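You operate a simulated robot arm through the tools that you are given. There is no shell and no other tool. Be economical: measure what you need, move in short steps, check, and stop when the job is done.

Carry out the task below with a simulated robot arm. There is one attempt and no reset: what you move stays moved.

JOB
Adapter disc on the large ring, copper pan on it, boil the water on high, switch off.

Only the result counts: the job must be done as asked and must still hold three seconds after the hand-in. Knocking over, shifting, dropping, spilling or breaking anything else fails it.

ROBOT AND FRAMES
A 6-joint arm with a two-finger parallel gripper, fixed in place. Base frame: the origin is at the foot of the arm, x ahead of it, y to its left, z up; the work surface is at about z = 898. Readings come in mm, degrees, newtons and seconds.
With the tool pointing down near the work surface it reaches from about 240 to 640 mm from the base axis. Its first joint turns from -66.0 to 66.0 degrees. Payload 2.7 kg.
The TCP is the grasp point between the finger pads, 23 mm short of the fingertips. In the tool frame z runs along the fingers and y along their closing line. The gripper opens to 94 mm. The fingers are 38 mm wide and 10 mm thick; the gripper's body (54 by 96 mm) begins 39 mm behind the TCP.
Orientation is told as [roll, pitch, yaw] about the base's x, y, z axes, in that order, counted from this pose: with the fingers straight down and closing along the base's y, the tool's x points along the base's -x, its y along +y and its z along -z.

CONTROLS
- The arm moves only by the tool step_arm. Its argument "plan" is a list of rows, each a list of 7 numbers: the closure, from 0 (fully open) to 1 (shut), then the shift along the base's x, y, z in m, then the turn, a rotation vector about the base's x, y, z in degrees. In form: [[fingers, tx, ty, tz, rx, ry, rz], ...]. A call has 1 to 12 rows; each row is the pose to reach, as a shift and turn from the pose commanded when the call began. Rows are played at 5 a second. More than 50 mm and 8.6 degrees between two rows, or a gripper value outside its range, and nothing of the call is played. Where a pose cannot be reached the arm comes as near as it can. A force on the tool above 90 N (or 10 N above the force at the start of the call, whichever is more), or a blocked arm, ends the call early, and 0.2 s more pass. The fingers move at their own pace (about 45 mm/s each) and stop on an object; they squeeze with about 30 N. The grip force told is the motor's: it shows also when the fingers shut on nothing. Time passes only in rows, and 0.2 s behind the last, so rows that repeat a pose let the fingers close. The reply holds the time, the measured pose of the TCP, the force on the tool along the base axes, the opening and the grip force, in the units named above and with some noise, and new pictures: "show" is both (left out), scene, wrist or none.
- Cameras (640 x 400 px; columns grow to the right, rows downward): "scene" is fixed at [65.6, -421.1, 1408.4]; the picture's right is [0.86, -0.52, 0.00], its down [-0.27, -0.45, -0.85] and it looks along [0.44, 0.73, -0.53] (base axes); focal length 215 px, centre (320, 200). "wrist" rides on the gripper at [-39, 0, -44] in the tool frame; the picture's right is [0.00, -1.00, 0.00], its down [0.97, 0.00, -0.24] and it looks along [0.24, 0.00, 0.97] (tool axes); focal length 218 px, centre (320, 200).
- measure_at(camera, pixels): for up to 12 pixels [column, row] of the newest picture of that camera ("zoom" is the newest enlarged one), the place [x, y, z] in the base frame of the surface seen there, good to about 2 mm. The clock stands still meanwhile.
- close_up(camera, box): a new picture of the part [left, top, right, bottom] of that camera's present view, enlarged. The clock stands still meanwhile.
- finish_job(): hands the job in; it is judged then, once.

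Work in short steps. Measure before you move; look again where a grasp or a placing could have gone wrong, and mend it. You have 80 turns and 120 pictures in all, those below and enlarged ones among them. Open the gripper and draw the arm clear of the work before you hand the job in, unless the task says otherwise; then end with one line.

The tools are called as name(argument=value, ...) on one line, values as JSON. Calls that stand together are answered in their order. step_arm: Moves the arm, as the interface text tells. Its arguments: {"type":"object","properties":{"plan":{"type":"array"},"show":{"type":"string","enum":["both","scene","wrist","none"]}},"required":["plan"]} The other tools are called the same way: measure_at (camera, pixels) gives the place of the surface under pixels of a picture; close_up (camera, box) takes an enlarged picture of a part of a camera's view; finish_job () hands the job in.

At the start:

```text
t: 0.0
position: [358.2, 9.5, 1253.6]
ee_rot: [-0.1, -0.1, 0.0]
ft_force: [0.4, 0.5, 0.4]
width: 94.2
finger_force: 0.1
```

scene: 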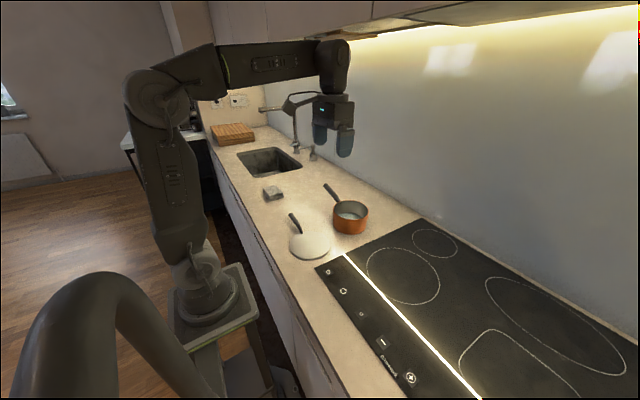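
wrist: 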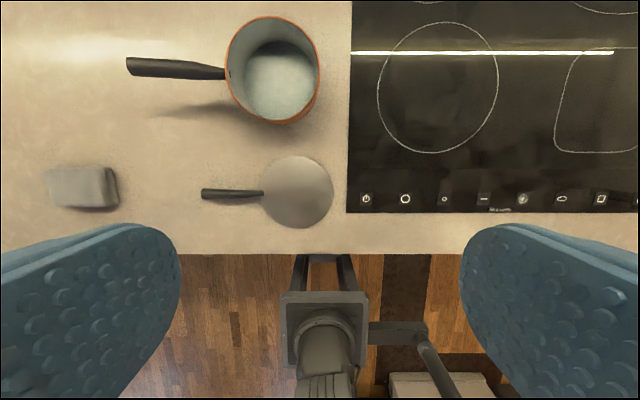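

The pictures show the pan at scene (350,217), the disc at (310,245) and the hob at right with a touch panel. I enlarge the controls and the objects first.

close_up(camera="wrist", box=[340, 150, 640, 230])

close_up(camera="scene", box=[260, 170, 460, 295])

close_up(camera="scene", box=[310, 220, 640, 400])

measure_at(camera="wrist", pixels=[[298, 192], [332, 192], [298, 157], [298, 227], [264, 192], [233, 193], [205, 194], [378, 88], [498, 88], [438, 22], [438, 153]])

measure_at(camera="wrist", pixels=[[272, 17], [320, 70], [272, 122], [226, 70], [275, 80], [220, 73], [180, 69], [132, 66], [366, 199], [405, 199], [445, 199], [484, 199]])

```text
2.13 times, centred on (490, 190) of wrist
```

zoom: 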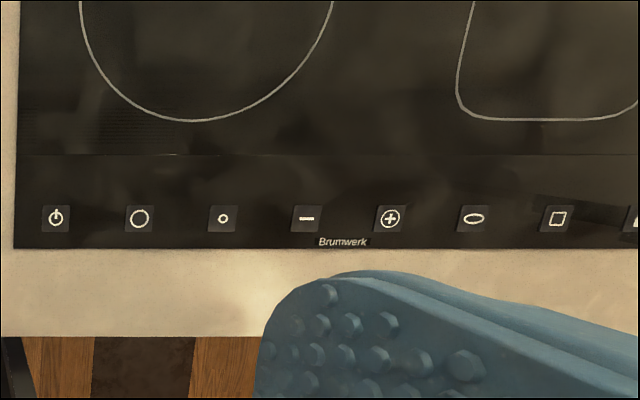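

```text
3.20 times, centred on (360, 232) of scene
```

zoom: 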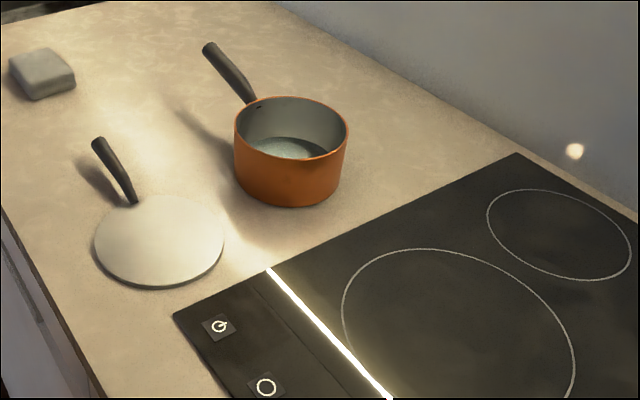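

```text
1.94 times, centred on (475, 310) of scene
```

zoom: 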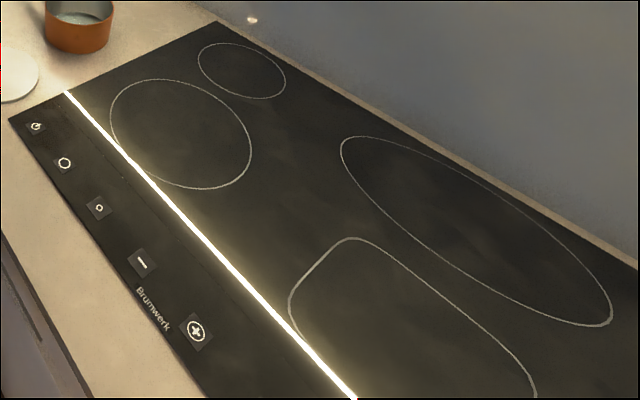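

```text
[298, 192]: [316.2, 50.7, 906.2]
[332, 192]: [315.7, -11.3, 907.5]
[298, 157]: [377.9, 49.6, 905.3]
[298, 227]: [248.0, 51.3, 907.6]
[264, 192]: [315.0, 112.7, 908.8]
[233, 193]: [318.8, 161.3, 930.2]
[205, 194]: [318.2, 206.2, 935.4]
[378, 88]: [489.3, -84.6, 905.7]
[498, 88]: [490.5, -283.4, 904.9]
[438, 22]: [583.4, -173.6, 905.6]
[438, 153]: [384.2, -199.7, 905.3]
```

```text
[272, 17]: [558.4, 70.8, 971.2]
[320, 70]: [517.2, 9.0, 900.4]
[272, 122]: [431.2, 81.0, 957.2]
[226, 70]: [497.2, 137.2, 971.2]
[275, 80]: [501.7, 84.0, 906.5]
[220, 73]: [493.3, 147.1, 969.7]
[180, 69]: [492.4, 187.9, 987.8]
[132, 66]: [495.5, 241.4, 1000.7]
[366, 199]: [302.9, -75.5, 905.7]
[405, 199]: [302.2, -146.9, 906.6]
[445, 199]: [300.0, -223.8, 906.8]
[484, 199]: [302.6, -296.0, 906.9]
```

Disc is centred at about (315,50), with its handle along +y at x≈318. The large ring is at (486,-186). I turn the tool by 90° and move above the disc handle.

step_arm(plan=[[0, -0.004, 0.016, -0.01, 0, 0, 8.2], [0, -0.008, 0.032, -0.02, 0, 0, 16.4], [0, -0.012, 0.048, -0.03, 0, 0, 24.6], [0, -0.016, 0.064, -0.04, 0, 0, 32.8], [0, -0.02, 0.08, -0.05, 0, 0, 41], [0, -0.024, 0.096, -0.06, 0, 0, 49.2], [0, -0.028, 0.112, -0.07, 0, 0, 57.4], [0, -0.032, 0.128, -0.08, 0, 0, 65.6], [0, -0.036, 0.144, -0.09, 0, 0, 73.8], [0, -0.04, 0.16, -0.1, 0, 0, 82], [0, -0.04, 0.175, -0.11, 0, 0, 90], [0, -0.04, 0.175, -0.11, 0, 0, 90]])

```text
t: 2.6
position: [317.6, 183.2, 1144.9]
ee_rot: [0.0, 0.0, 90.2]
ft_force: [0.6, -0.4, 0.5]
width: 93.7
finger_force: 0.0
```

scene: 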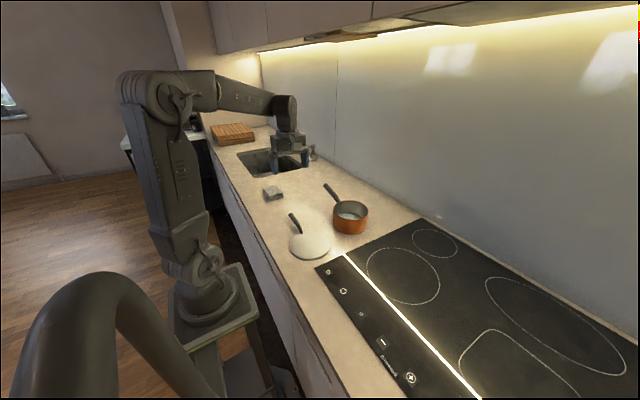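
wrist: 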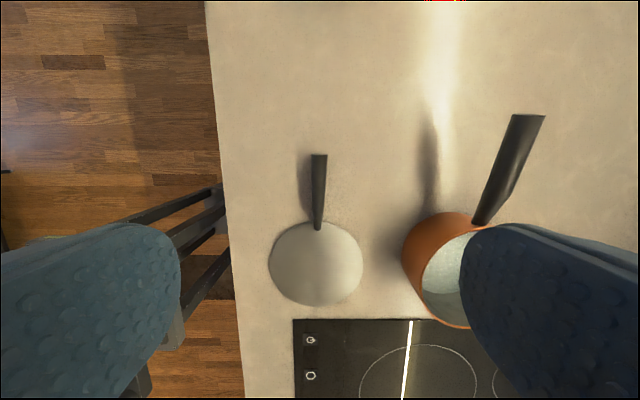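

The disc handle runs from (319,155) to (318,228) in the wrist view. I measure along it.

measure_at(camera="wrist", pixels=[[319, 156], [312, 165], [319, 165], [326, 165], [318, 180], [318, 195], [318, 210], [317, 226], [315, 264], [269, 264], [361, 264], [316, 304]])

measure_at(camera="wrist", pixels=[[300, 165], [540, 116], [515, 116], [500, 170], [520, 170], [473, 222], [487, 224], [294, 330]])

```text
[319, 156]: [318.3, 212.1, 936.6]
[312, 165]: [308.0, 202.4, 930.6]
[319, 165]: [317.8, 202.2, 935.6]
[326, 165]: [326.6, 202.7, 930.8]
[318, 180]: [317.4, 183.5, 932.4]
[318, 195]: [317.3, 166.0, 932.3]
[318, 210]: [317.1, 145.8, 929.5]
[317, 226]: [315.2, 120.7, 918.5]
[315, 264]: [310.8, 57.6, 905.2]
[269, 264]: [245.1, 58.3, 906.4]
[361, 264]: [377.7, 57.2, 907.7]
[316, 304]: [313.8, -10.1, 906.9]
```

```text
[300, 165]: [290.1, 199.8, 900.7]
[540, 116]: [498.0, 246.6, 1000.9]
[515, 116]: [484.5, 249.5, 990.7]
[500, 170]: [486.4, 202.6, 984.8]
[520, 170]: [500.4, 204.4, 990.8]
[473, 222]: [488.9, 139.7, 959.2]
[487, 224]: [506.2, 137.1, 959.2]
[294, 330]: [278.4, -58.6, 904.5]
```

Handle top at y=165 is (317,166,932). I descend to TCP z≈927 with the fingers open, then close.

step_arm(plan=[[0, -0.001, -0.008, -0.045, 0, 0, 0], [0, -0.001, -0.018, -0.09, 0, 0, 0], [0, -0.001, -0.018, -0.135, 0, 0, 0], [0, -0.001, -0.018, -0.17, 0, 0, 0], [0, -0.001, -0.018, -0.2, 0, 0, 0], [0, -0.001, -0.018, -0.217, 0, 0, 0], [0, -0.001, -0.018, -0.217, 0, 0, 0]])

```text
t: 4.2
position: [315.6, 167.2, 927.0]
ee_rot: [0.1, 0.0, 90.0]
ft_force: [-0.3, 0.3, -0.1]
width: 93.9
finger_force: 0.0
```

scene: 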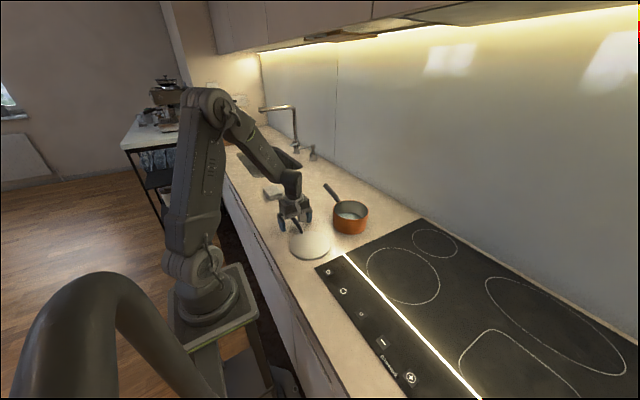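
wrist: 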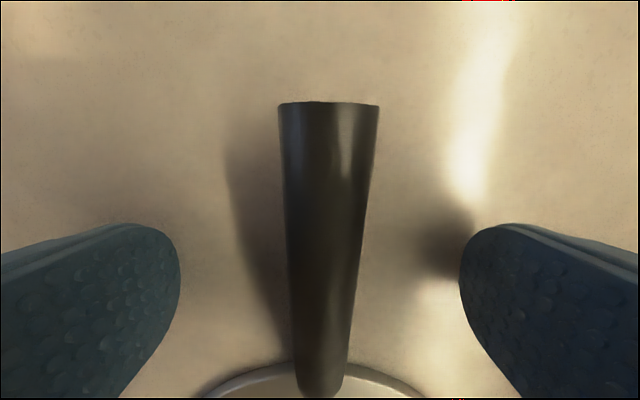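

The handle is centred between the pads, so I close the fingers and lift a little.

step_arm(plan=[[1, 0, 0, 0, 0, 0, 0], [1, 0, 0, 0, 0, 0, 0], [1, 0, 0, 0, 0, 0, 0], [1, 0, 0, 0, 0, 0, 0], [1, 0, 0, 0, 0, 0, 0], [1, 0, 0, 0.015, 0, 0, 0], [1, 0, 0, 0.03, 0, 0, 0], [1, 0, 0, 0.05, 0, 0, 0], [1, 0, 0, 0.05, 0, 0, 0]])

```text
t: 6.2
position: [317.0, 165.3, 978.5]
ee_rot: [0.1, -0.1, 90.0]
ft_force: [0.0, 0.2, -3.9]
width: 17.5
finger_force: 29.4
```

scene: 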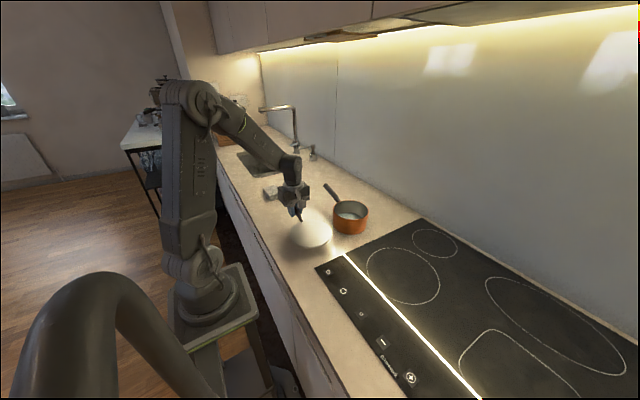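
wrist: 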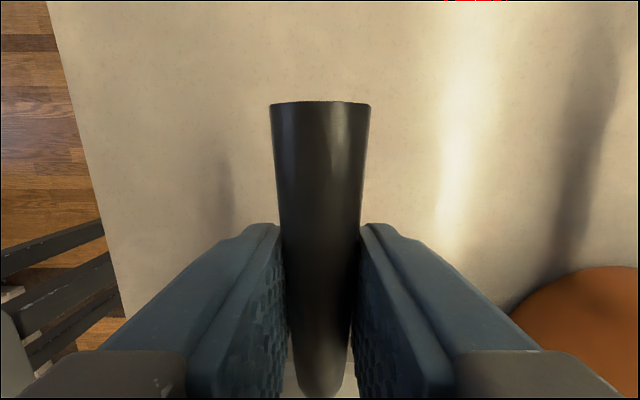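

The disc is held, at about 4 N. I look at it enlarged to see whether it sags.

close_up(camera="scene", box=[260, 170, 400, 258])

measure_at(camera="scene", pixels=[[310, 225], [310, 235], [312, 245], [296, 238], [326, 234], [403, 275], [367, 262], [440, 287], [388, 250], [418, 303]])

```text
4.55 times, centred on (330, 214) of scene
```

zoom: 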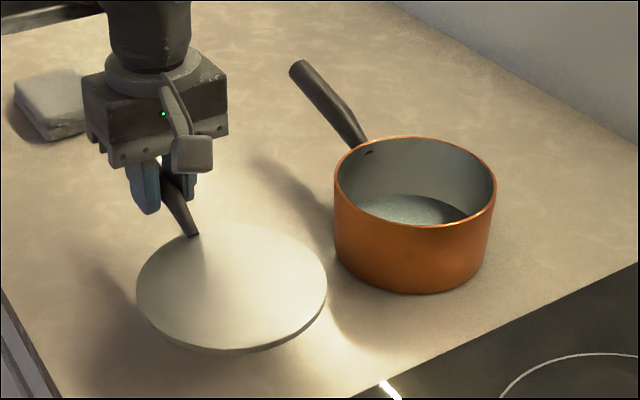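

```text
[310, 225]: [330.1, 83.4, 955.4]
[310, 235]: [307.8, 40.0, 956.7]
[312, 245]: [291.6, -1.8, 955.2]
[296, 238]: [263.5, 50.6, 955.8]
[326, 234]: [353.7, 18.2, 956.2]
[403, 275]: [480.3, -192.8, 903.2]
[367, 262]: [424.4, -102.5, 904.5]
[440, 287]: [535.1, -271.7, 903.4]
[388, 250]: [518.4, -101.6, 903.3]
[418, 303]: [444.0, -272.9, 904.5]
```

The disc is level (z≈956 everywhere). I carry it to the ring centre (484,-184), turning 30° so its handle points away from the pan.

step_arm(plan=[[1, 0, -0.02, 0.03, 0, 0, 0], [1, 0, -0.06, 0.05, 0, 0, 0], [1, 0, -0.1, 0.05, 0, 0, 5], [1, 0, -0.14, 0.05, 0, 0, 10], [1, 0.01, -0.18, 0.05, 0, 0, 15], [1, 0.03, -0.215, 0.05, 0, 0, 20], [1, 0.06, -0.24, 0.05, 0, 0, 25], [1, 0.09, -0.2485, 0.05, 0, 0, 30], [1, 0.1135, -0.2485, 0.04, 0, 0, 30], [1, 0.1135, -0.2485, 0.01, 0, 0, 30], [1, 0.1135, -0.2485, -0.015, 0, 0, 30], [1, 0.1135, -0.2485, -0.015, 0, 0, 30]])

close_up(camera="scene", box=[320, 200, 480, 300])

```text
t: 8.8
position: [431.3, -84.3, 962.7]
ee_rot: [-0.1, -0.2, 120.0]
ft_force: [0.2, 0.0, -3.7]
width: 17.5
finger_force: 29.3
```

scene: 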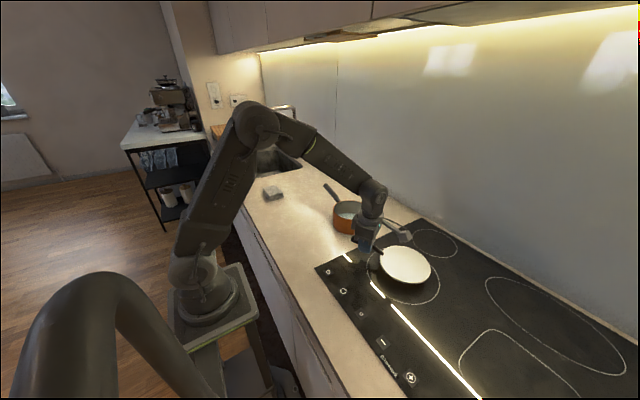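
wrist: 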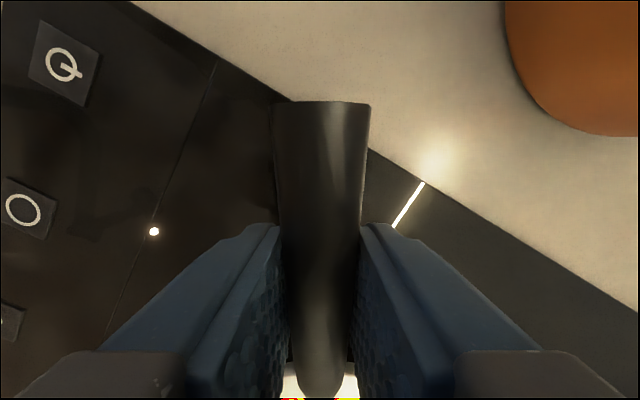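

```text
4.00 times, centred on (400, 250) of scene
```

zoom: 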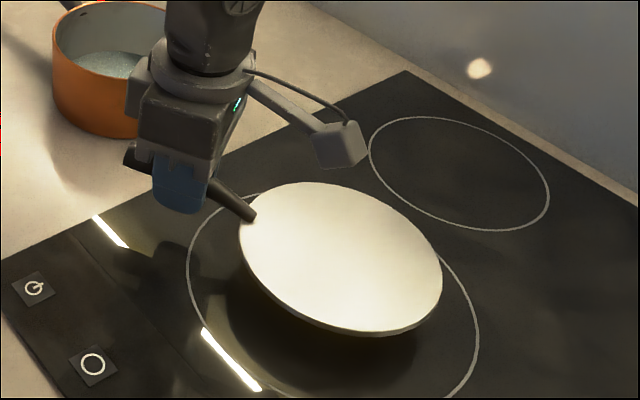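

I measure the disc's edge and the protrusion at zoom (342,140), which hangs on the tool's +x side.

measure_at(camera="zoom", pixels=[[240, 240], [441, 280], [320, 184], [350, 330], [340, 258], [335, 165], [350, 130], [320, 160], [280, 100], [175, 200], [160, 170], [200, 310]])

```text
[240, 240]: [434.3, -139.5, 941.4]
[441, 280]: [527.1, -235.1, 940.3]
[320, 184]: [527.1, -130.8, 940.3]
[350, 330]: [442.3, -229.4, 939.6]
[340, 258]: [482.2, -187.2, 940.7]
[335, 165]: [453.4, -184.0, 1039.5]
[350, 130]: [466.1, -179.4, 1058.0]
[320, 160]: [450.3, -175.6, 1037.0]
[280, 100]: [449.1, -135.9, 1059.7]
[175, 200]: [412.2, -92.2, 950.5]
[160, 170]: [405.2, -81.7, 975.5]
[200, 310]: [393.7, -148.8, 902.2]
```

Disc centre is (482,-185), top at 940, so its bottom is about 28 mm above the glass. I lower it 28 mm and open.

step_arm(plan=[[1, 0.001, 0, -0.01, 0, 0, 0], [1, 0.001, 0, -0.02, 0, 0, 0], [1, 0.001, 0, -0.025, 0, 0, 0], [1, 0.001, 0, -0.028, 0, 0, 0], [1, 0.001, 0, -0.0285, 0, 0, 0], [1, 0.001, 0, -0.0285, 0, 0, 0]])

close_up(camera="scene", box=[320, 200, 480, 300])

measure_at(camera="zoom", pixels=[[340, 290], [260, 270], [420, 310], [320, 220], [340, 350]])

```text
t: 10.2
position: [432.5, -82.4, 933.9]
ee_rot: [0.1, -0.1, 120.1]
ft_force: [0.3, 0.1, -4.0]
width: 17.5
finger_force: 30.8
```

scene: 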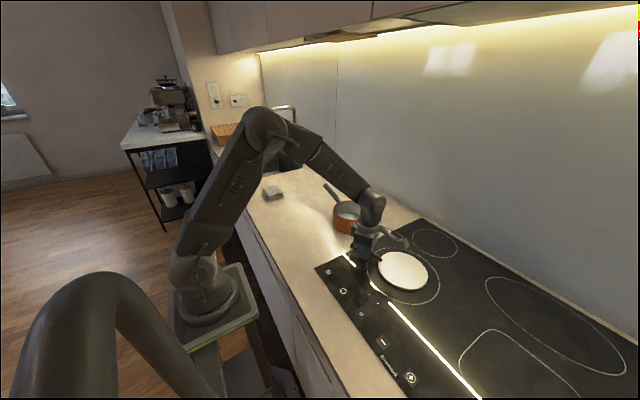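
wrist: 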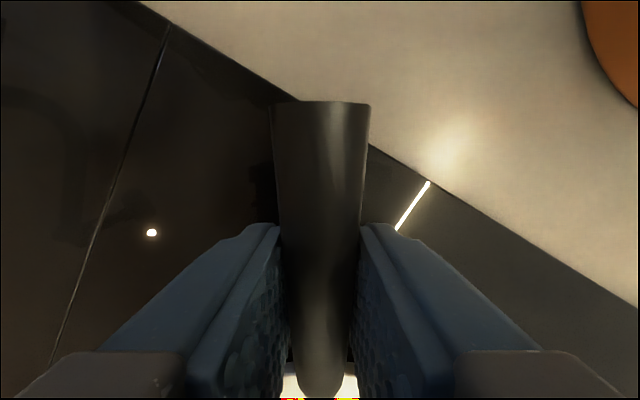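

```text
4.00 times, centred on (400, 250) of scene
```

zoom: 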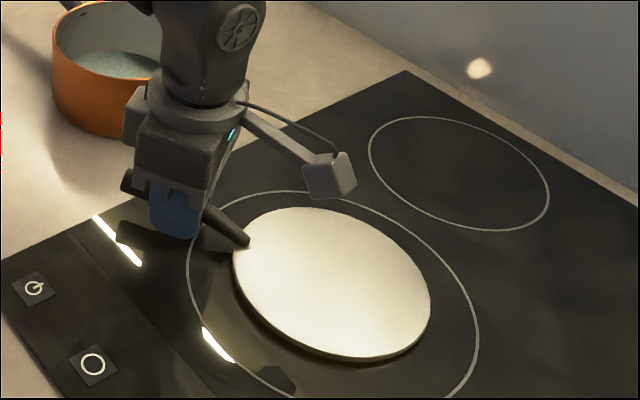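

```text
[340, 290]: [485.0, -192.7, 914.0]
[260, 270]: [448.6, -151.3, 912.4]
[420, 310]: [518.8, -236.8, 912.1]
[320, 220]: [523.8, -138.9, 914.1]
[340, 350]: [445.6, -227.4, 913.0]
```

The top is at 913, with the force still −4 N, so it hovers by about a millimetre. I ease it down until the force drops, before releasing.

step_arm(plan=[[1, 0, 0, -0.0005, 0, 0, 0], [1, 0, 0, -0.001, 0, 0, 0], [1, 0, 0, -0.0015, 0, 0, 0], [1, 0, 0, -0.0015, 0, 0, 0]], show="none")

```text
t: 11.2
position: [431.7, -81.8, 932.6]
ee_rot: [0.1, -0.1, 119.9]
ft_force: [-0.3, -0.1, -4.4]
width: 17.5
finger_force: 30.1
```

Still hanging free, so I lower a little more.

step_arm(plan=[[1, 0, 0, -0.0005, 0, 0, 0], [1, 0, 0, -0.001, 0, 0, 0], [1, 0, 0, -0.0015, 0, 0, 0], [1, 0, 0, -0.002, 0, 0, 0]], show="none")

```text
t: 12.2
position: [431.9, -83.4, 932.1]
ee_rot: [0.0, -0.1, 120.0]
ft_force: [-1.0, 0.0, 1.9]
width: 17.3
finger_force: 30.1
```

Contact: the force rose to +1.9 N. I open and rise straight up.

step_arm(plan=[[0.4, 0, 0, 0, 0, 0, 0], [0.4, 0, 0, 0, 0, 0, 0], [0.4, 0, 0, 0, 0, 0, 0], [0.4, 0, 0, 0, 0, 0, 0], [0.4, 0, 0, 0.03, 0, 0, 0], [0.4, 0, 0, 0.07, 0, 0, 0], [0.4, 0, 0, 0.11, 0, 0, 0], [0.4, 0, 0, 0.155, 0, 0, 0], [0.4, 0, 0, 0.2, 0, 0, 0], [0.4, 0, 0, 0.2, 0, 0, 0]])

close_up(camera="scene", box=[320, 200, 480, 300])

measure_at(camera="zoom", pixels=[[235, 260], [429, 310], [310, 208], [345, 355], [330, 285], [380, 240]])

```text
t: 14.4
position: [431.5, -82.6, 1134.3]
ee_rot: [0.0, -0.2, 120.0]
ft_force: [0.3, 0.1, 0.1]
width: 56.5
finger_force: 0.2
```

scene: 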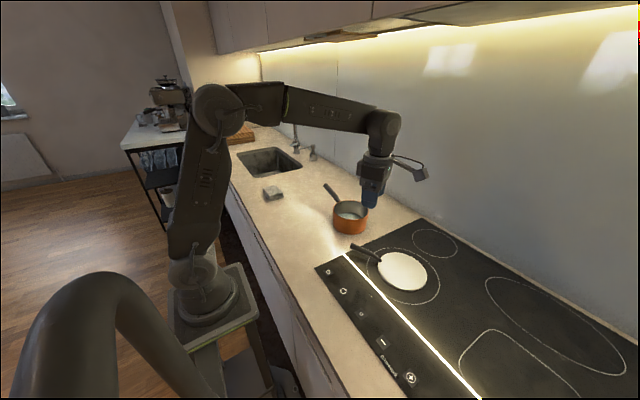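
wrist: 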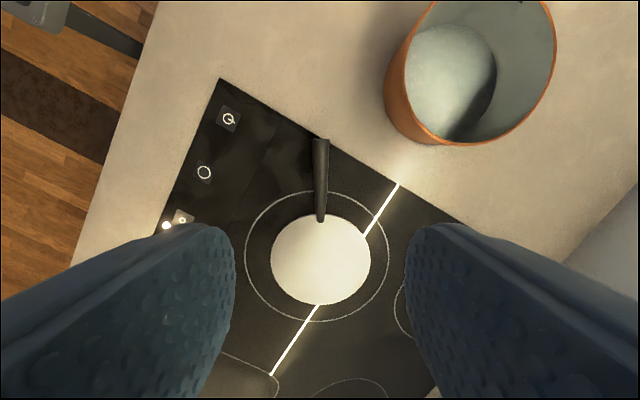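

```text
4.00 times, centred on (400, 250) of scene
```

zoom: 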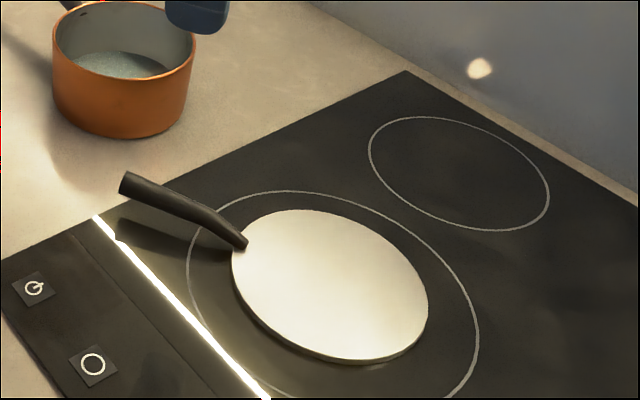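

```text
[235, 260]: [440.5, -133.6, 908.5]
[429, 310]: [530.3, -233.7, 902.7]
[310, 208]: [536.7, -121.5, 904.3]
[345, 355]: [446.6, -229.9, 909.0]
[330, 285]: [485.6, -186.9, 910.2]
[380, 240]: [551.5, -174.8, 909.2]
```

The disc lies well centred on the large ring. Next I move above the pan handle, turning back to yaw 90.

step_arm(plan=[[0, 0.01, 0.04, 0, 0, 0, -5], [0, 0.02, 0.08, 0, 0, 0, -10], [0, 0.03, 0.12, 0, 0, 0, -15], [0, 0.04, 0.16, 0, 0, 0, -20], [0, 0.05, 0.2, 0, 0, 0, -25], [0, 0.06, 0.24, 0, 0, 0, -30], [0, 0.063, 0.265, 0, 0, 0, -30], [0, 0.063, 0.265, 0, 0, 0, -30]])

close_up(camera="wrist", box=[200, 80, 440, 330])

```text
t: 16.2
position: [493.2, 183.5, 1128.6]
ee_rot: [0.1, -0.2, 89.9]
ft_force: [0.1, -0.4, -0.1]
width: 93.9
finger_force: 0.0
```

scene: 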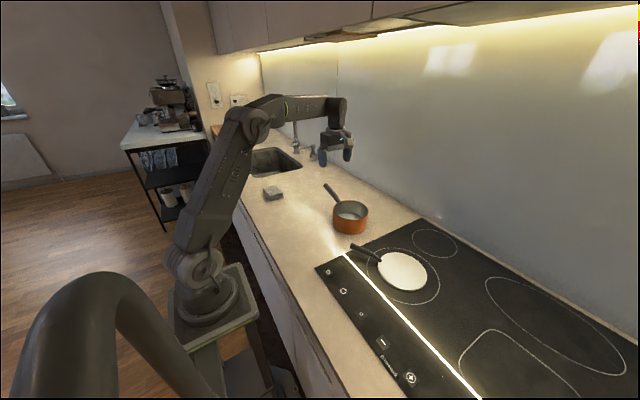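
wrist: 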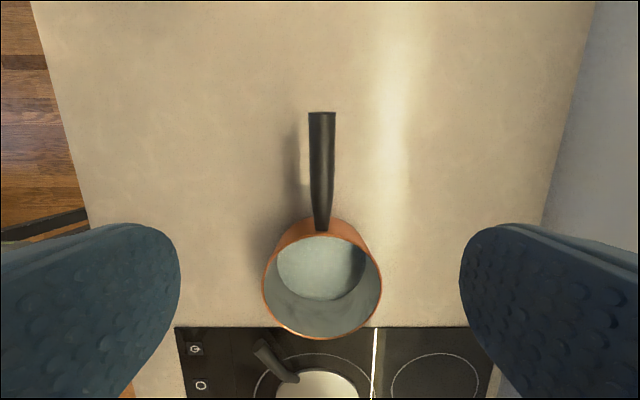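

```text
1.60 times, centred on (320, 205) of wrist
```

zoom: 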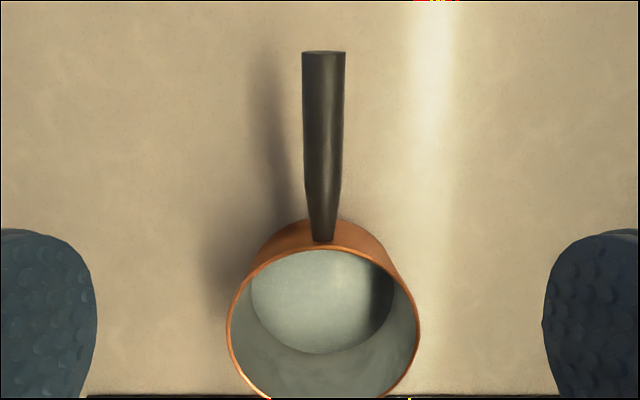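

I measure along the pan handle and the rim.

measure_at(camera="wrist", pixels=[[321, 116], [321, 140], [321, 165], [321, 185], [321, 200], [320, 215], [320, 227], [263, 285], [381, 285], [321, 337], [321, 236], [325, 280]])

```text
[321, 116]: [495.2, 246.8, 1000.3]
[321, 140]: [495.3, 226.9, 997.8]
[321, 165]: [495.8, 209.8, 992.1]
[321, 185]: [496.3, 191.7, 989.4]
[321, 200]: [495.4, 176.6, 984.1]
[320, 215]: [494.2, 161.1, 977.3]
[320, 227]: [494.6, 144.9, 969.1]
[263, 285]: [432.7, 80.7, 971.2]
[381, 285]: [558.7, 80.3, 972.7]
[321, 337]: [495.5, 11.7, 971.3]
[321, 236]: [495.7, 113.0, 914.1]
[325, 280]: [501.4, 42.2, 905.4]
```

Pan centre is (495.5,75), rim at 971, and the handle top at y=168 is about 981. I descend to (495.5,168,972).

step_arm(plan=[[0, 0.002, -0.0155, -0.045, 0, 0, 0], [0, 0.002, -0.0155, -0.09, 0, 0, 0], [0, 0.002, -0.0155, -0.125, 0, 0, 0], [0, 0.002, -0.0155, -0.145, 0, 0, 0], [0, 0.002, -0.0155, -0.1565, 0, 0, 0], [0, 0.002, -0.0155, -0.1565, 0, 0, 0]])

close_up(camera="scene", box=[280, 150, 440, 250])

```text
t: 17.6
position: [494.8, 167.7, 974.9]
ee_rot: [0.0, -0.1, 90.0]
ft_force: [1.1, 0.1, 0.4]
width: 94.1
finger_force: 0.0
```

scene: 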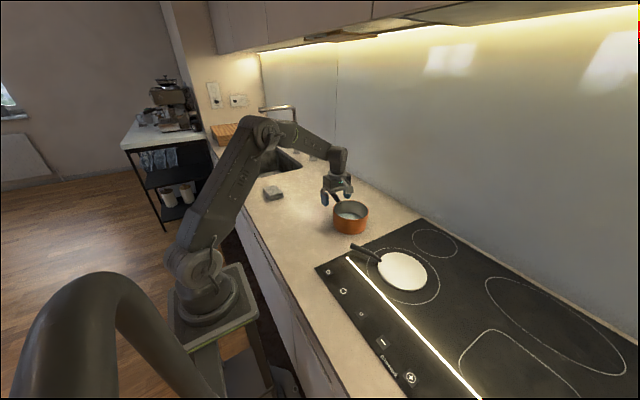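
wrist: 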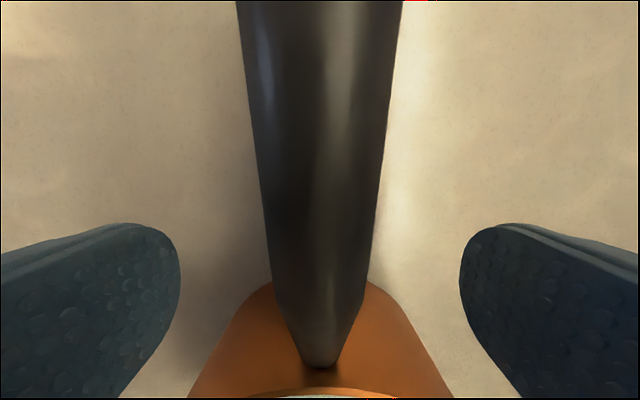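

```text
4.00 times, centred on (360, 200) of scene
```

zoom: 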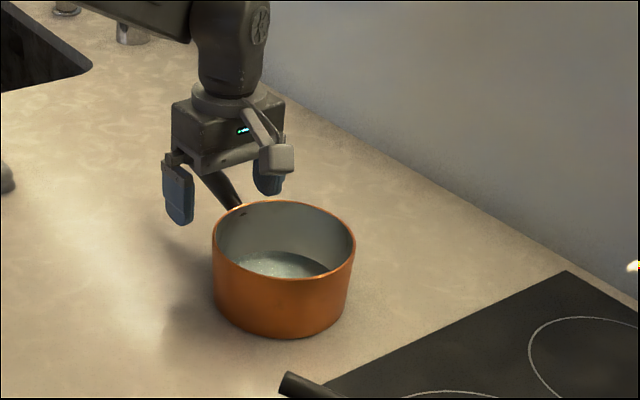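

The handle tapers near the pan, so I shift 8 mm outward for fuller pad contact, then close and lift 12 mm as a trial.

step_arm(plan=[[0, 0.0005, 0.008, 0, 0, 0, 0], [0.4, 0.0005, 0.008, 0, 0, 0, 0], [1, 0.0005, 0.008, 0, 0, 0, 0], [1, 0.0005, 0.008, 0, 0, 0, 0], [1, 0.0005, 0.008, 0, 0, 0, 0], [1, 0.0005, 0.008, 0, 0, 0, 0], [1, 0.0005, 0.008, 0.004, 0, 0, 0], [1, 0.0005, 0.008, 0.008, 0, 0, 0], [1, 0.0005, 0.008, 0.012, 0, 0, 0], [1, 0.0005, 0.008, 0.012, 0, 0, 0]])

close_up(camera="scene", box=[280, 150, 440, 250])

measure_at(camera="zoom", pixels=[[213, 240], [354, 240], [290, 278], [285, 201], [250, 205], [330, 265]])

```text
t: 19.8
position: [496.7, 176.2, 985.6]
ee_rot: [0.0, -0.2, 90.1]
ft_force: [0.0, 0.3, -5.9]
width: 22.6
finger_force: 30.0
```

scene: 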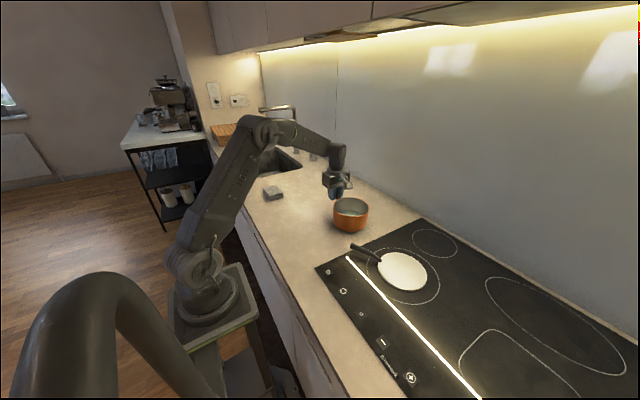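
wrist: 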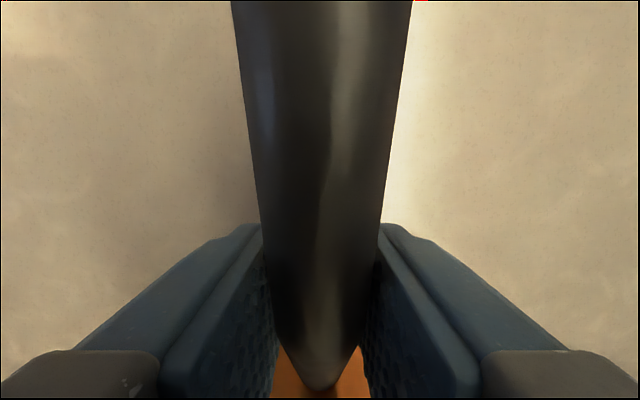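

```text
4.00 times, centred on (360, 200) of scene
```

zoom: 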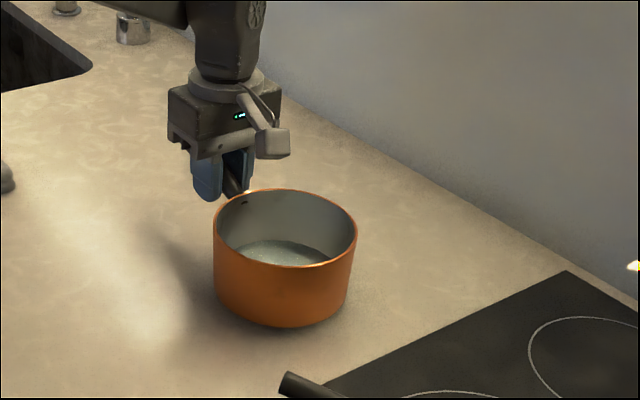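

```text
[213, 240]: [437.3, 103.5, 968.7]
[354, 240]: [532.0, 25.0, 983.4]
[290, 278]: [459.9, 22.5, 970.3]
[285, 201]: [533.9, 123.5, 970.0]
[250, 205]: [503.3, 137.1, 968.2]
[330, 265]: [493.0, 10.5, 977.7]
```

The pan appears to hang level (6 N). I lift 50 mm slowly and check the rim from the other points.

step_arm(plan=[[1, 0, 0, 0.01, 0, 0, 0], [1, 0, 0, 0.02, 0, 0, 0], [1, 0, 0, 0.03, 0, 0, 0], [1, 0, 0, 0.04, 0, 0, 0], [1, 0, 0, 0.05, 0, 0, 0], [1, 0, 0, 0.05, 0, 0, 0]], show="scene")

close_up(camera="scene", box=[310, 160, 406, 220])

```text
t: 21.2
position: [498.1, 175.0, 1035.4]
ee_rot: [0.0, 0.0, 90.1]
ft_force: [-0.3, 0.8, -5.0]
width: 22.6
finger_force: 29.6
```

scene: 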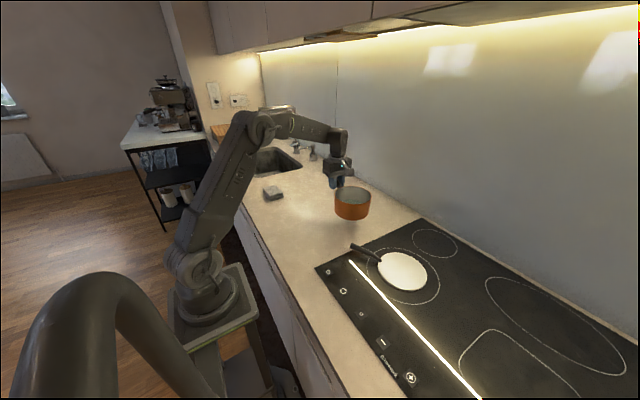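

```text
6.67 times, centred on (358, 190) of scene
```

zoom: 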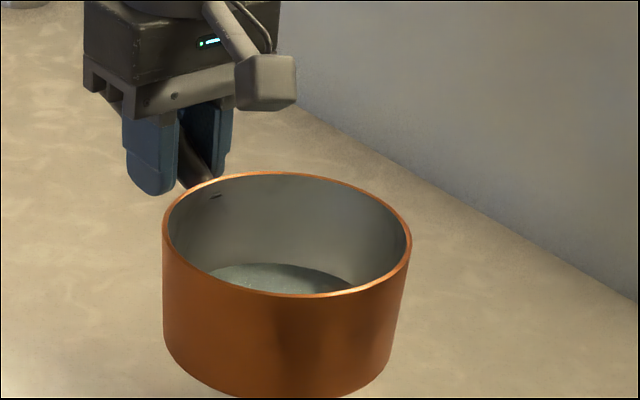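

measure_at(camera="zoom", pixels=[[165, 232], [410, 250], [290, 297], [290, 172], [210, 181], [360, 287], [200, 270], [390, 215]])

```text
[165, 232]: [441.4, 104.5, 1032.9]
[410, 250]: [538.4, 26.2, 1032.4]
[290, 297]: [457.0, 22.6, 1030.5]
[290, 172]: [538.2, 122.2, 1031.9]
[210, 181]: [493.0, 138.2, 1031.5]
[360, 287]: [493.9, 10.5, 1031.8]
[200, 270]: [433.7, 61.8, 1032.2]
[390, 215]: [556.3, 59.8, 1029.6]
```

The rim is level at z≈1032, pan centre about (494.5,74). I carry it gently over the disc, shifting by (-10,-257) mm.

step_arm(plan=[[1, 0, -0.005, 0.01, 0, 0, 0], [1, 0, -0.017, 0.018, 0, 0, 0], [1, -0.001, -0.033, 0.02, 0, 0, 0], [1, -0.002, -0.053, 0.02, 0, 0, 0], [1, -0.003, -0.073, 0.02, 0, 0, 0], [1, -0.004, -0.093, 0.02, 0, 0, 0], [1, -0.005, -0.113, 0.02, 0, 0, 0], [1, -0.006, -0.13, 0.02, 0, 0, 0], [1, -0.006, -0.14, 0.02, 0, 0, 0], [1, -0.006, -0.145, 0.02, 0, 0, 0]], show="none")

step_arm(plan=[[1, 0, -0.005, 0, 0, 0, 0], [1, -0.001, -0.015, 0, 0, 0, 0], [1, -0.002, -0.03, 0, 0, 0, 0], [1, -0.003, -0.05, 0, 0, 0, 0], [1, -0.004, -0.07, 0, 0, 0, 0], [1, -0.004, -0.088, 0, 0, 0, 0], [1, -0.004, -0.102, 0, 0, 0, 0], [1, -0.004, -0.11, 0, 0, 0, 0], [1, -0.004, -0.112, -0.005, 0, 0, 0], [1, -0.004, -0.112, -0.015, 0, 0, 0], [1, -0.004, -0.112, -0.03, 0, 0, 0], [1, -0.004, -0.112, -0.03, 0, 0, 0]])

close_up(camera="scene", box=[320, 200, 480, 300])

```text
t: 23.4
position: [491.3, 31.9, 1055.6]
ee_rot: [0.1, -0.1, 90.0]
ft_force: [-0.9, 0.0, -6.2]
width: 22.4
finger_force: 29.6
```

```text
t: 26.0
position: [486.7, -81.5, 1025.6]
ee_rot: [0.0, 0.0, 89.9]
ft_force: [-0.1, 0.9, -5.6]
width: 22.4
finger_force: 30.0
```

scene: 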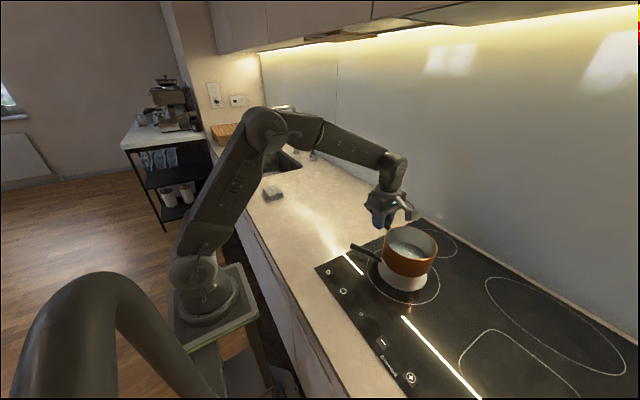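
wrist: 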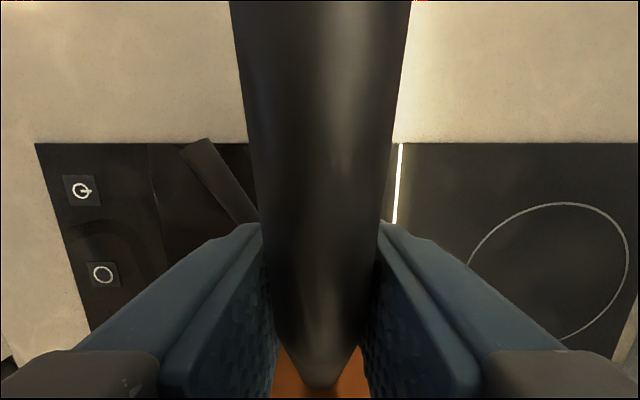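

```text
4.00 times, centred on (400, 250) of scene
```

zoom: 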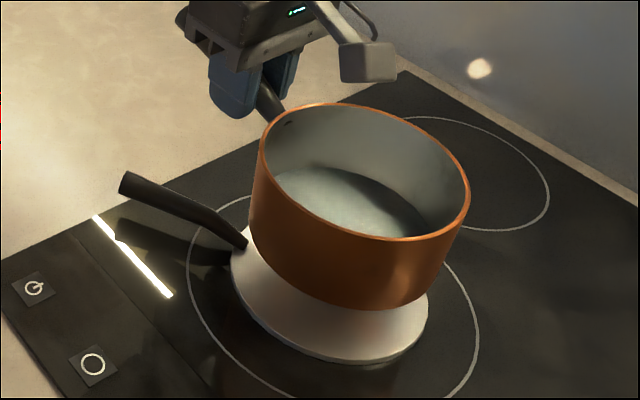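

measure_at(camera="zoom", pixels=[[263, 150], [468, 185], [320, 104], [400, 241], [290, 200], [440, 140]])

```text
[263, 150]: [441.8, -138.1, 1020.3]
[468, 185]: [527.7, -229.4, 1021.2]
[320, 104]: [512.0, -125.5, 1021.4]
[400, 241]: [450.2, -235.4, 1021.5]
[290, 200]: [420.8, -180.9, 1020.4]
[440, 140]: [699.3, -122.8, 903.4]
```

Pan centre is (484,-183), rim at 1021, so I expect contact about 35 mm lower. I lower 32 mm first.

step_arm(plan=[[1, 0.001, 0, -0.007, 0, 0, 0], [1, 0.001, 0, -0.015, 0, 0, 0], [1, 0.001, 0, -0.022, 0, 0, 0], [1, 0.001, 0, -0.027, 0, 0, 0], [1, 0.001, 0, -0.031, 0, 0, 0], [1, 0.001, 0, -0.032, 0, 0, 0], [1, 0.001, 0, -0.032, 0, 0, 0]], show="none")

step_arm(plan=[[1, 0, 0, -0.001, 0, 0, 0], [1, 0, 0, -0.002, 0, 0, 0], [1, 0, 0, -0.002, 0, 0, 0]], show="none")

```text
t: 27.6
position: [488.3, -81.7, 994.2]
ee_rot: [0.0, -0.1, 90.0]
ft_force: [-0.3, -1.0, -6.1]
width: 22.6
finger_force: 29.9
```

```text
t: 28.4
position: [488.5, -81.9, 992.6]
ee_rot: [0.0, 0.1, 90.0]
ft_force: [0.8, -1.1, -2.5]
width: 22.3
finger_force: 29.4
```

The force is easing off (−2.5 N), so contact has begun. One more millimetre.

step_arm(plan=[[1, 0, 0, -0.0005, 0, 0, 0], [1, 0, 0, -0.001, 0, 0, 0], [1, 0, 0, -0.001, 0, 0, 0]], show="none")

close_up(camera="scene", box=[320, 200, 480, 300])

```text
t: 29.2
position: [489.4, -81.0, 992.1]
ee_rot: [0.0, 0.0, 90.1]
ft_force: [-1.1, -3.9, 1.8]
width: 22.4
finger_force: 29.7
```

```text
4.00 times, centred on (400, 250) of scene
```

zoom: 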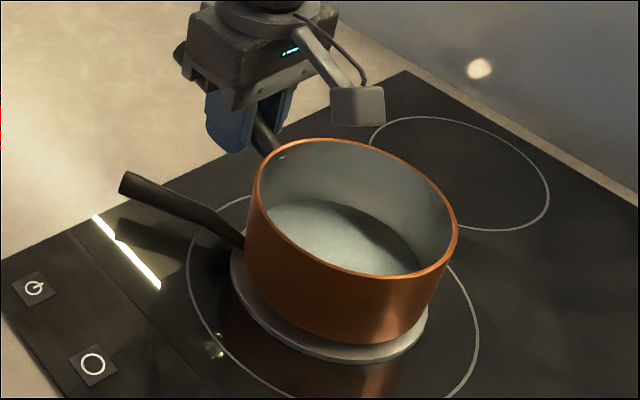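

The pan stands on the disc, so I open partly and rise straight up.

step_arm(plan=[[0.4, 0, 0, 0, 0, 0, 0], [0.4, 0, 0, 0, 0, 0, 0], [0.4, 0, 0, 0, 0, 0, 0], [0.4, 0, 0, 0, 0, 0, 0], [0.4, 0, 0, 0.02, 0, 0, 0], [0.4, 0, 0, 0.05, 0, 0, 0], [0.4, 0, 0, 0.09, 0, 0, 0], [0.4, 0, 0, 0.13, 0, 0, 0], [0.4, 0, 0, 0.16, 0, 0, 0], [0.4, 0, 0, 0.16, 0, 0, 0]])

close_up(camera="scene", box=[320, 200, 480, 300])

measure_at(camera="zoom", pixels=[[250, 190], [455, 235], [315, 139], [370, 276], [440, 185], [275, 240], [33, 288], [93, 364]])

```text
t: 31.4
position: [487.8, -83.9, 1150.0]
ee_rot: [0.1, -0.1, 90.0]
ft_force: [0.0, -0.9, 0.5]
width: 56.3
finger_force: 0.1
```

scene: 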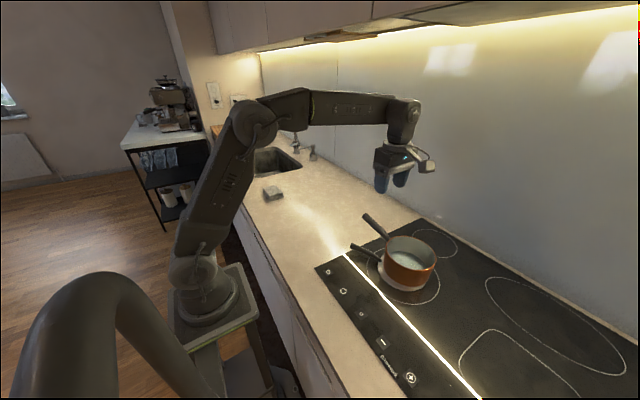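
wrist: 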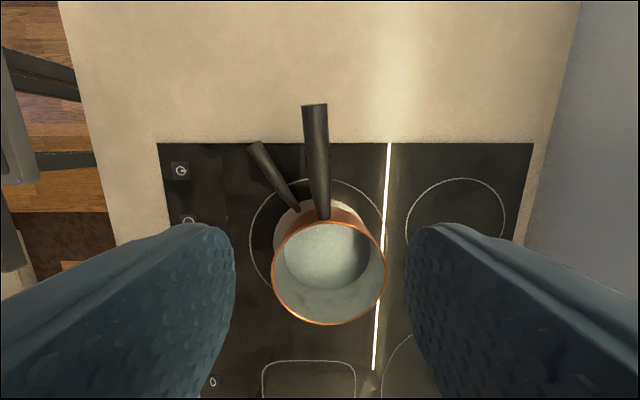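

```text
4.00 times, centred on (400, 250) of scene
```

zoom: 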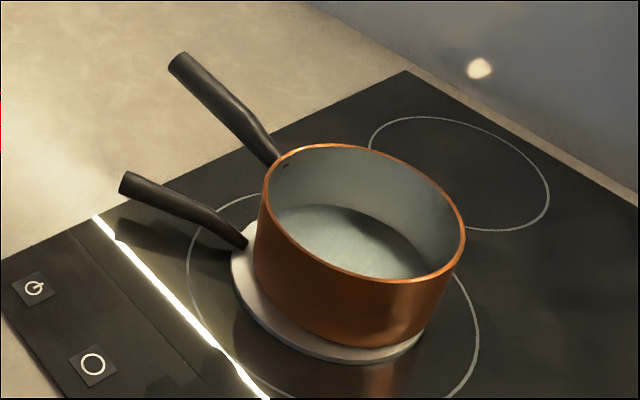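

```text
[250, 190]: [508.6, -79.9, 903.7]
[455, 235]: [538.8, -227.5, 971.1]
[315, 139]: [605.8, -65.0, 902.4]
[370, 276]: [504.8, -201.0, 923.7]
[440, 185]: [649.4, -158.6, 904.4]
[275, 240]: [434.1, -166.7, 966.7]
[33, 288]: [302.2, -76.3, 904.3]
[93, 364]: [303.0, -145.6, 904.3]
```

The pan seems to have shifted slightly on release, so I remeasure its rim.

measure_at(camera="zoom", pixels=[[262, 198], [464, 240], [330, 144], [385, 282], [300, 250], [420, 175], [280, 160], [444, 265]])

measure_at(camera="wrist", pixels=[[271, 270], [385, 270], [325, 325], [290, 308], [365, 307], [285, 232], [372, 230], [310, 220], [282, 225], [276, 238]])

```text
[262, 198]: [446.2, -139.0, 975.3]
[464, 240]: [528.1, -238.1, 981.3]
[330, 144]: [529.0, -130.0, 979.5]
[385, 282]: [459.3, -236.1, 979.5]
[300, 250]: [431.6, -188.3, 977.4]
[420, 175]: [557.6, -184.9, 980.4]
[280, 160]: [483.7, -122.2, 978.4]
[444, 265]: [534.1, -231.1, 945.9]
```

```text
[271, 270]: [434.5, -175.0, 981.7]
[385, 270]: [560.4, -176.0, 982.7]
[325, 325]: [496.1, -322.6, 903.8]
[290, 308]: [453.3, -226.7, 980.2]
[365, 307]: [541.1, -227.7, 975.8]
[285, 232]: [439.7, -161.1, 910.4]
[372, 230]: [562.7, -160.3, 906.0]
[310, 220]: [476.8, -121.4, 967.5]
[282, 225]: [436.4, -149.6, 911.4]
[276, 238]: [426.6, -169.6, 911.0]
```

Pan centre is now about (495,-182) against a disc centre of (485,-182). I take a closer look at the seating.

close_up(camera="scene", box=[352, 210, 448, 310])

close_up(camera="wrist", box=[230, 90, 410, 340])

```text
4.00 times, centred on (400, 260) of scene
```

zoom: 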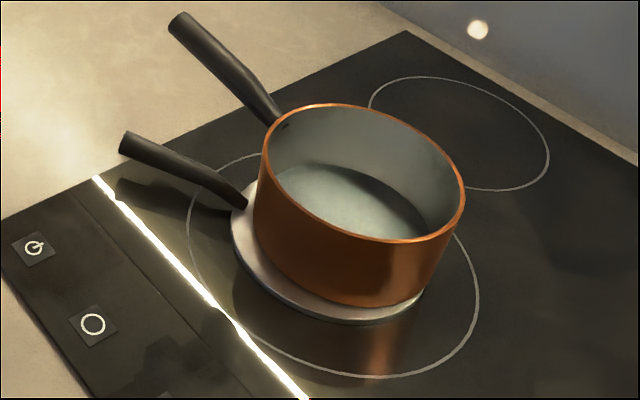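

```text
1.60 times, centred on (320, 215) of wrist
```

zoom: 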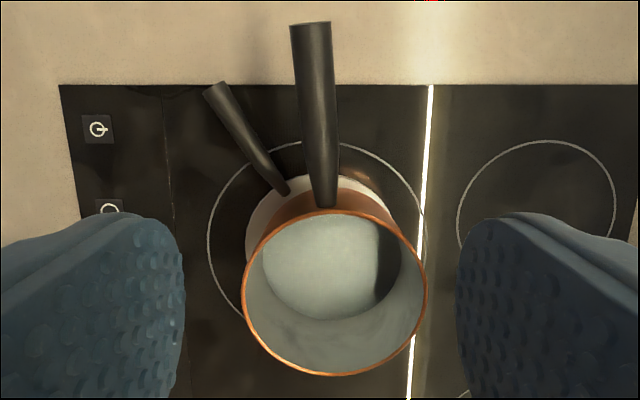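

It stands level, fully supported and about 10 mm off the disc centre, which is fine. Now I turn back to yaw 0, close the fingers and move above the power key at (302,-76).

step_arm(plan=[[1, -0.017, 0, 0, 0, 0, -8.2], [1, -0.034, 0, 0, 0, 0, -16.4], [1, -0.051, 0, 0, 0, 0, -24.6], [1, -0.068, 0, 0, 0, 0, -32.8], [1, -0.085, 0.001, 0, 0, 0, -41], [1, -0.102, 0.002, 0, 0, 0, -49.2], [1, -0.119, 0.003, -0.01, 0, 0, -57.4], [1, -0.136, 0.004, -0.025, 0, 0, -65.6], [1, -0.153, 0.005, -0.05, 0, 0, -73.8], [1, -0.17, 0.006, -0.08, 0, 0, -82], [1, -0.185, 0.007, -0.11, 0, 0, -90], [1, -0.185, 0.007, -0.11, 0, 0, -90]])

measure_at(camera="scene", pixels=[[328, 272], [343, 291], [361, 314], [383, 342], [410, 377], [403, 285]])

```text
t: 34.0
position: [302.9, -76.0, 1038.5]
ee_rot: [0.0, 0.0, -0.2]
ft_force: [0.2, -0.1, -0.4]
width: 0.0
finger_force: 29.7
```

scene: 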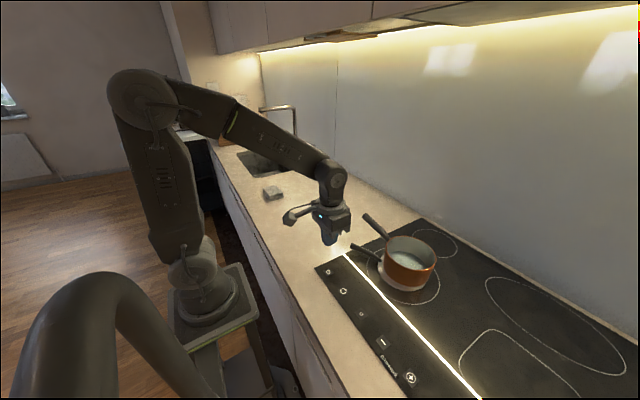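
wrist: 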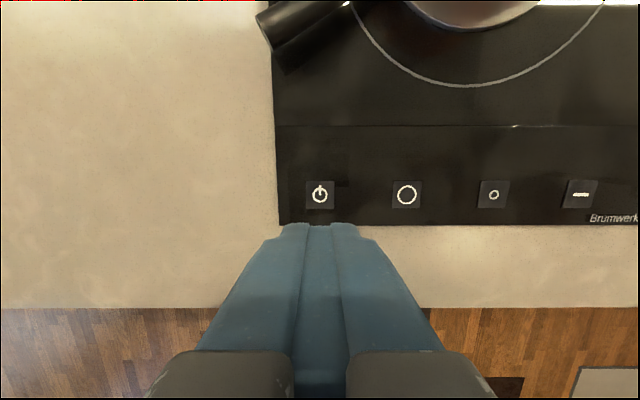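

```text
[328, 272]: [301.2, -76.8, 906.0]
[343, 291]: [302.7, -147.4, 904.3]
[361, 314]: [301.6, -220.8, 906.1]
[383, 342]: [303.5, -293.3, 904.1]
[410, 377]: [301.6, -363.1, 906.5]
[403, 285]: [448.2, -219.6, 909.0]
```

The keys lie along x≈302 at y = −76.5, −147.5, −221, −293 and −365. I press power: down until light contact, then back up.

step_arm(plan=[[1, -0.001, 0, -0.04, 0, 0, 0], [1, -0.001, 0, -0.08, 0, 0, 0], [1, -0.001, 0, -0.1, 0, 0, 0], [1, -0.001, 0, -0.107, 0, 0, 0], [1, -0.001, 0, -0.111, 0, 0, 0]], show="none")

```text
t: 35.2
position: [302.9, -74.9, 927.4]
ee_rot: [0.0, -0.1, 0.0]
ft_force: [1.1, 0.9, -0.2]
width: 0.0
finger_force: 30.1
```

No contact force yet, so I go 2 mm lower and then rise to look.

step_arm(plan=[[1, 0, 0, -0.001, 0, 0, 0], [1, 0, 0, -0.002, 0, 0, 0]], show="both")

```text
t: 35.8
position: [303.2, -74.1, 927.8]
ee_rot: [0.0, -0.1, -0.1]
ft_force: [0.6, -0.3, 0.5]
width: 0.1
finger_force: 30.0
```

scene: 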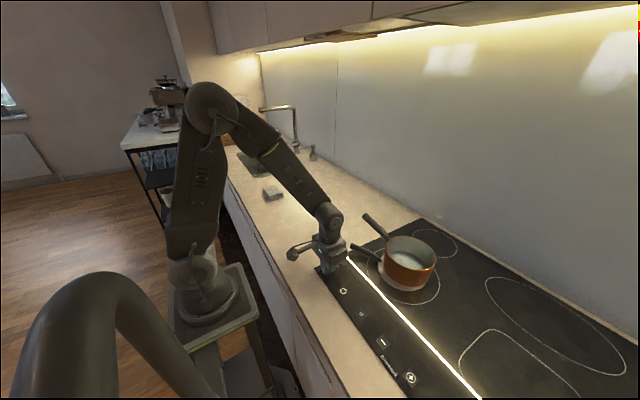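
wrist: 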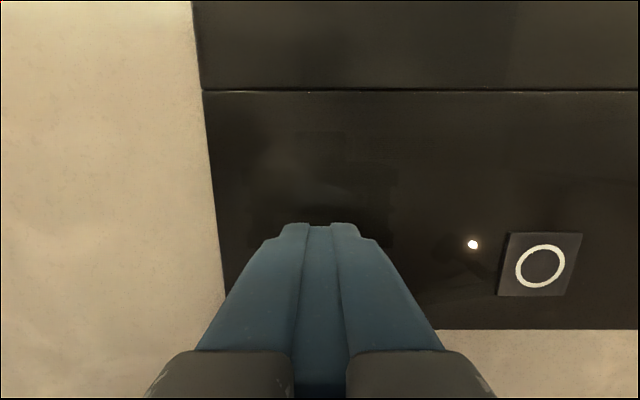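

Still no force; I creep lower until contact shows.

step_arm(plan=[[1, 0, -0.001, -0.001, 0, 0, 0], [1, 0, -0.001, -0.002, 0, 0, 0], [1, 0, -0.001, -0.002, 0, 0, 0]], show="none")

```text
t: 36.6
position: [302.9, -75.8, 926.8]
ee_rot: [-0.1, -0.2, 0.0]
ft_force: [-8.0, 10.1, 43.6]
width: 0.0
finger_force: 29.9
```

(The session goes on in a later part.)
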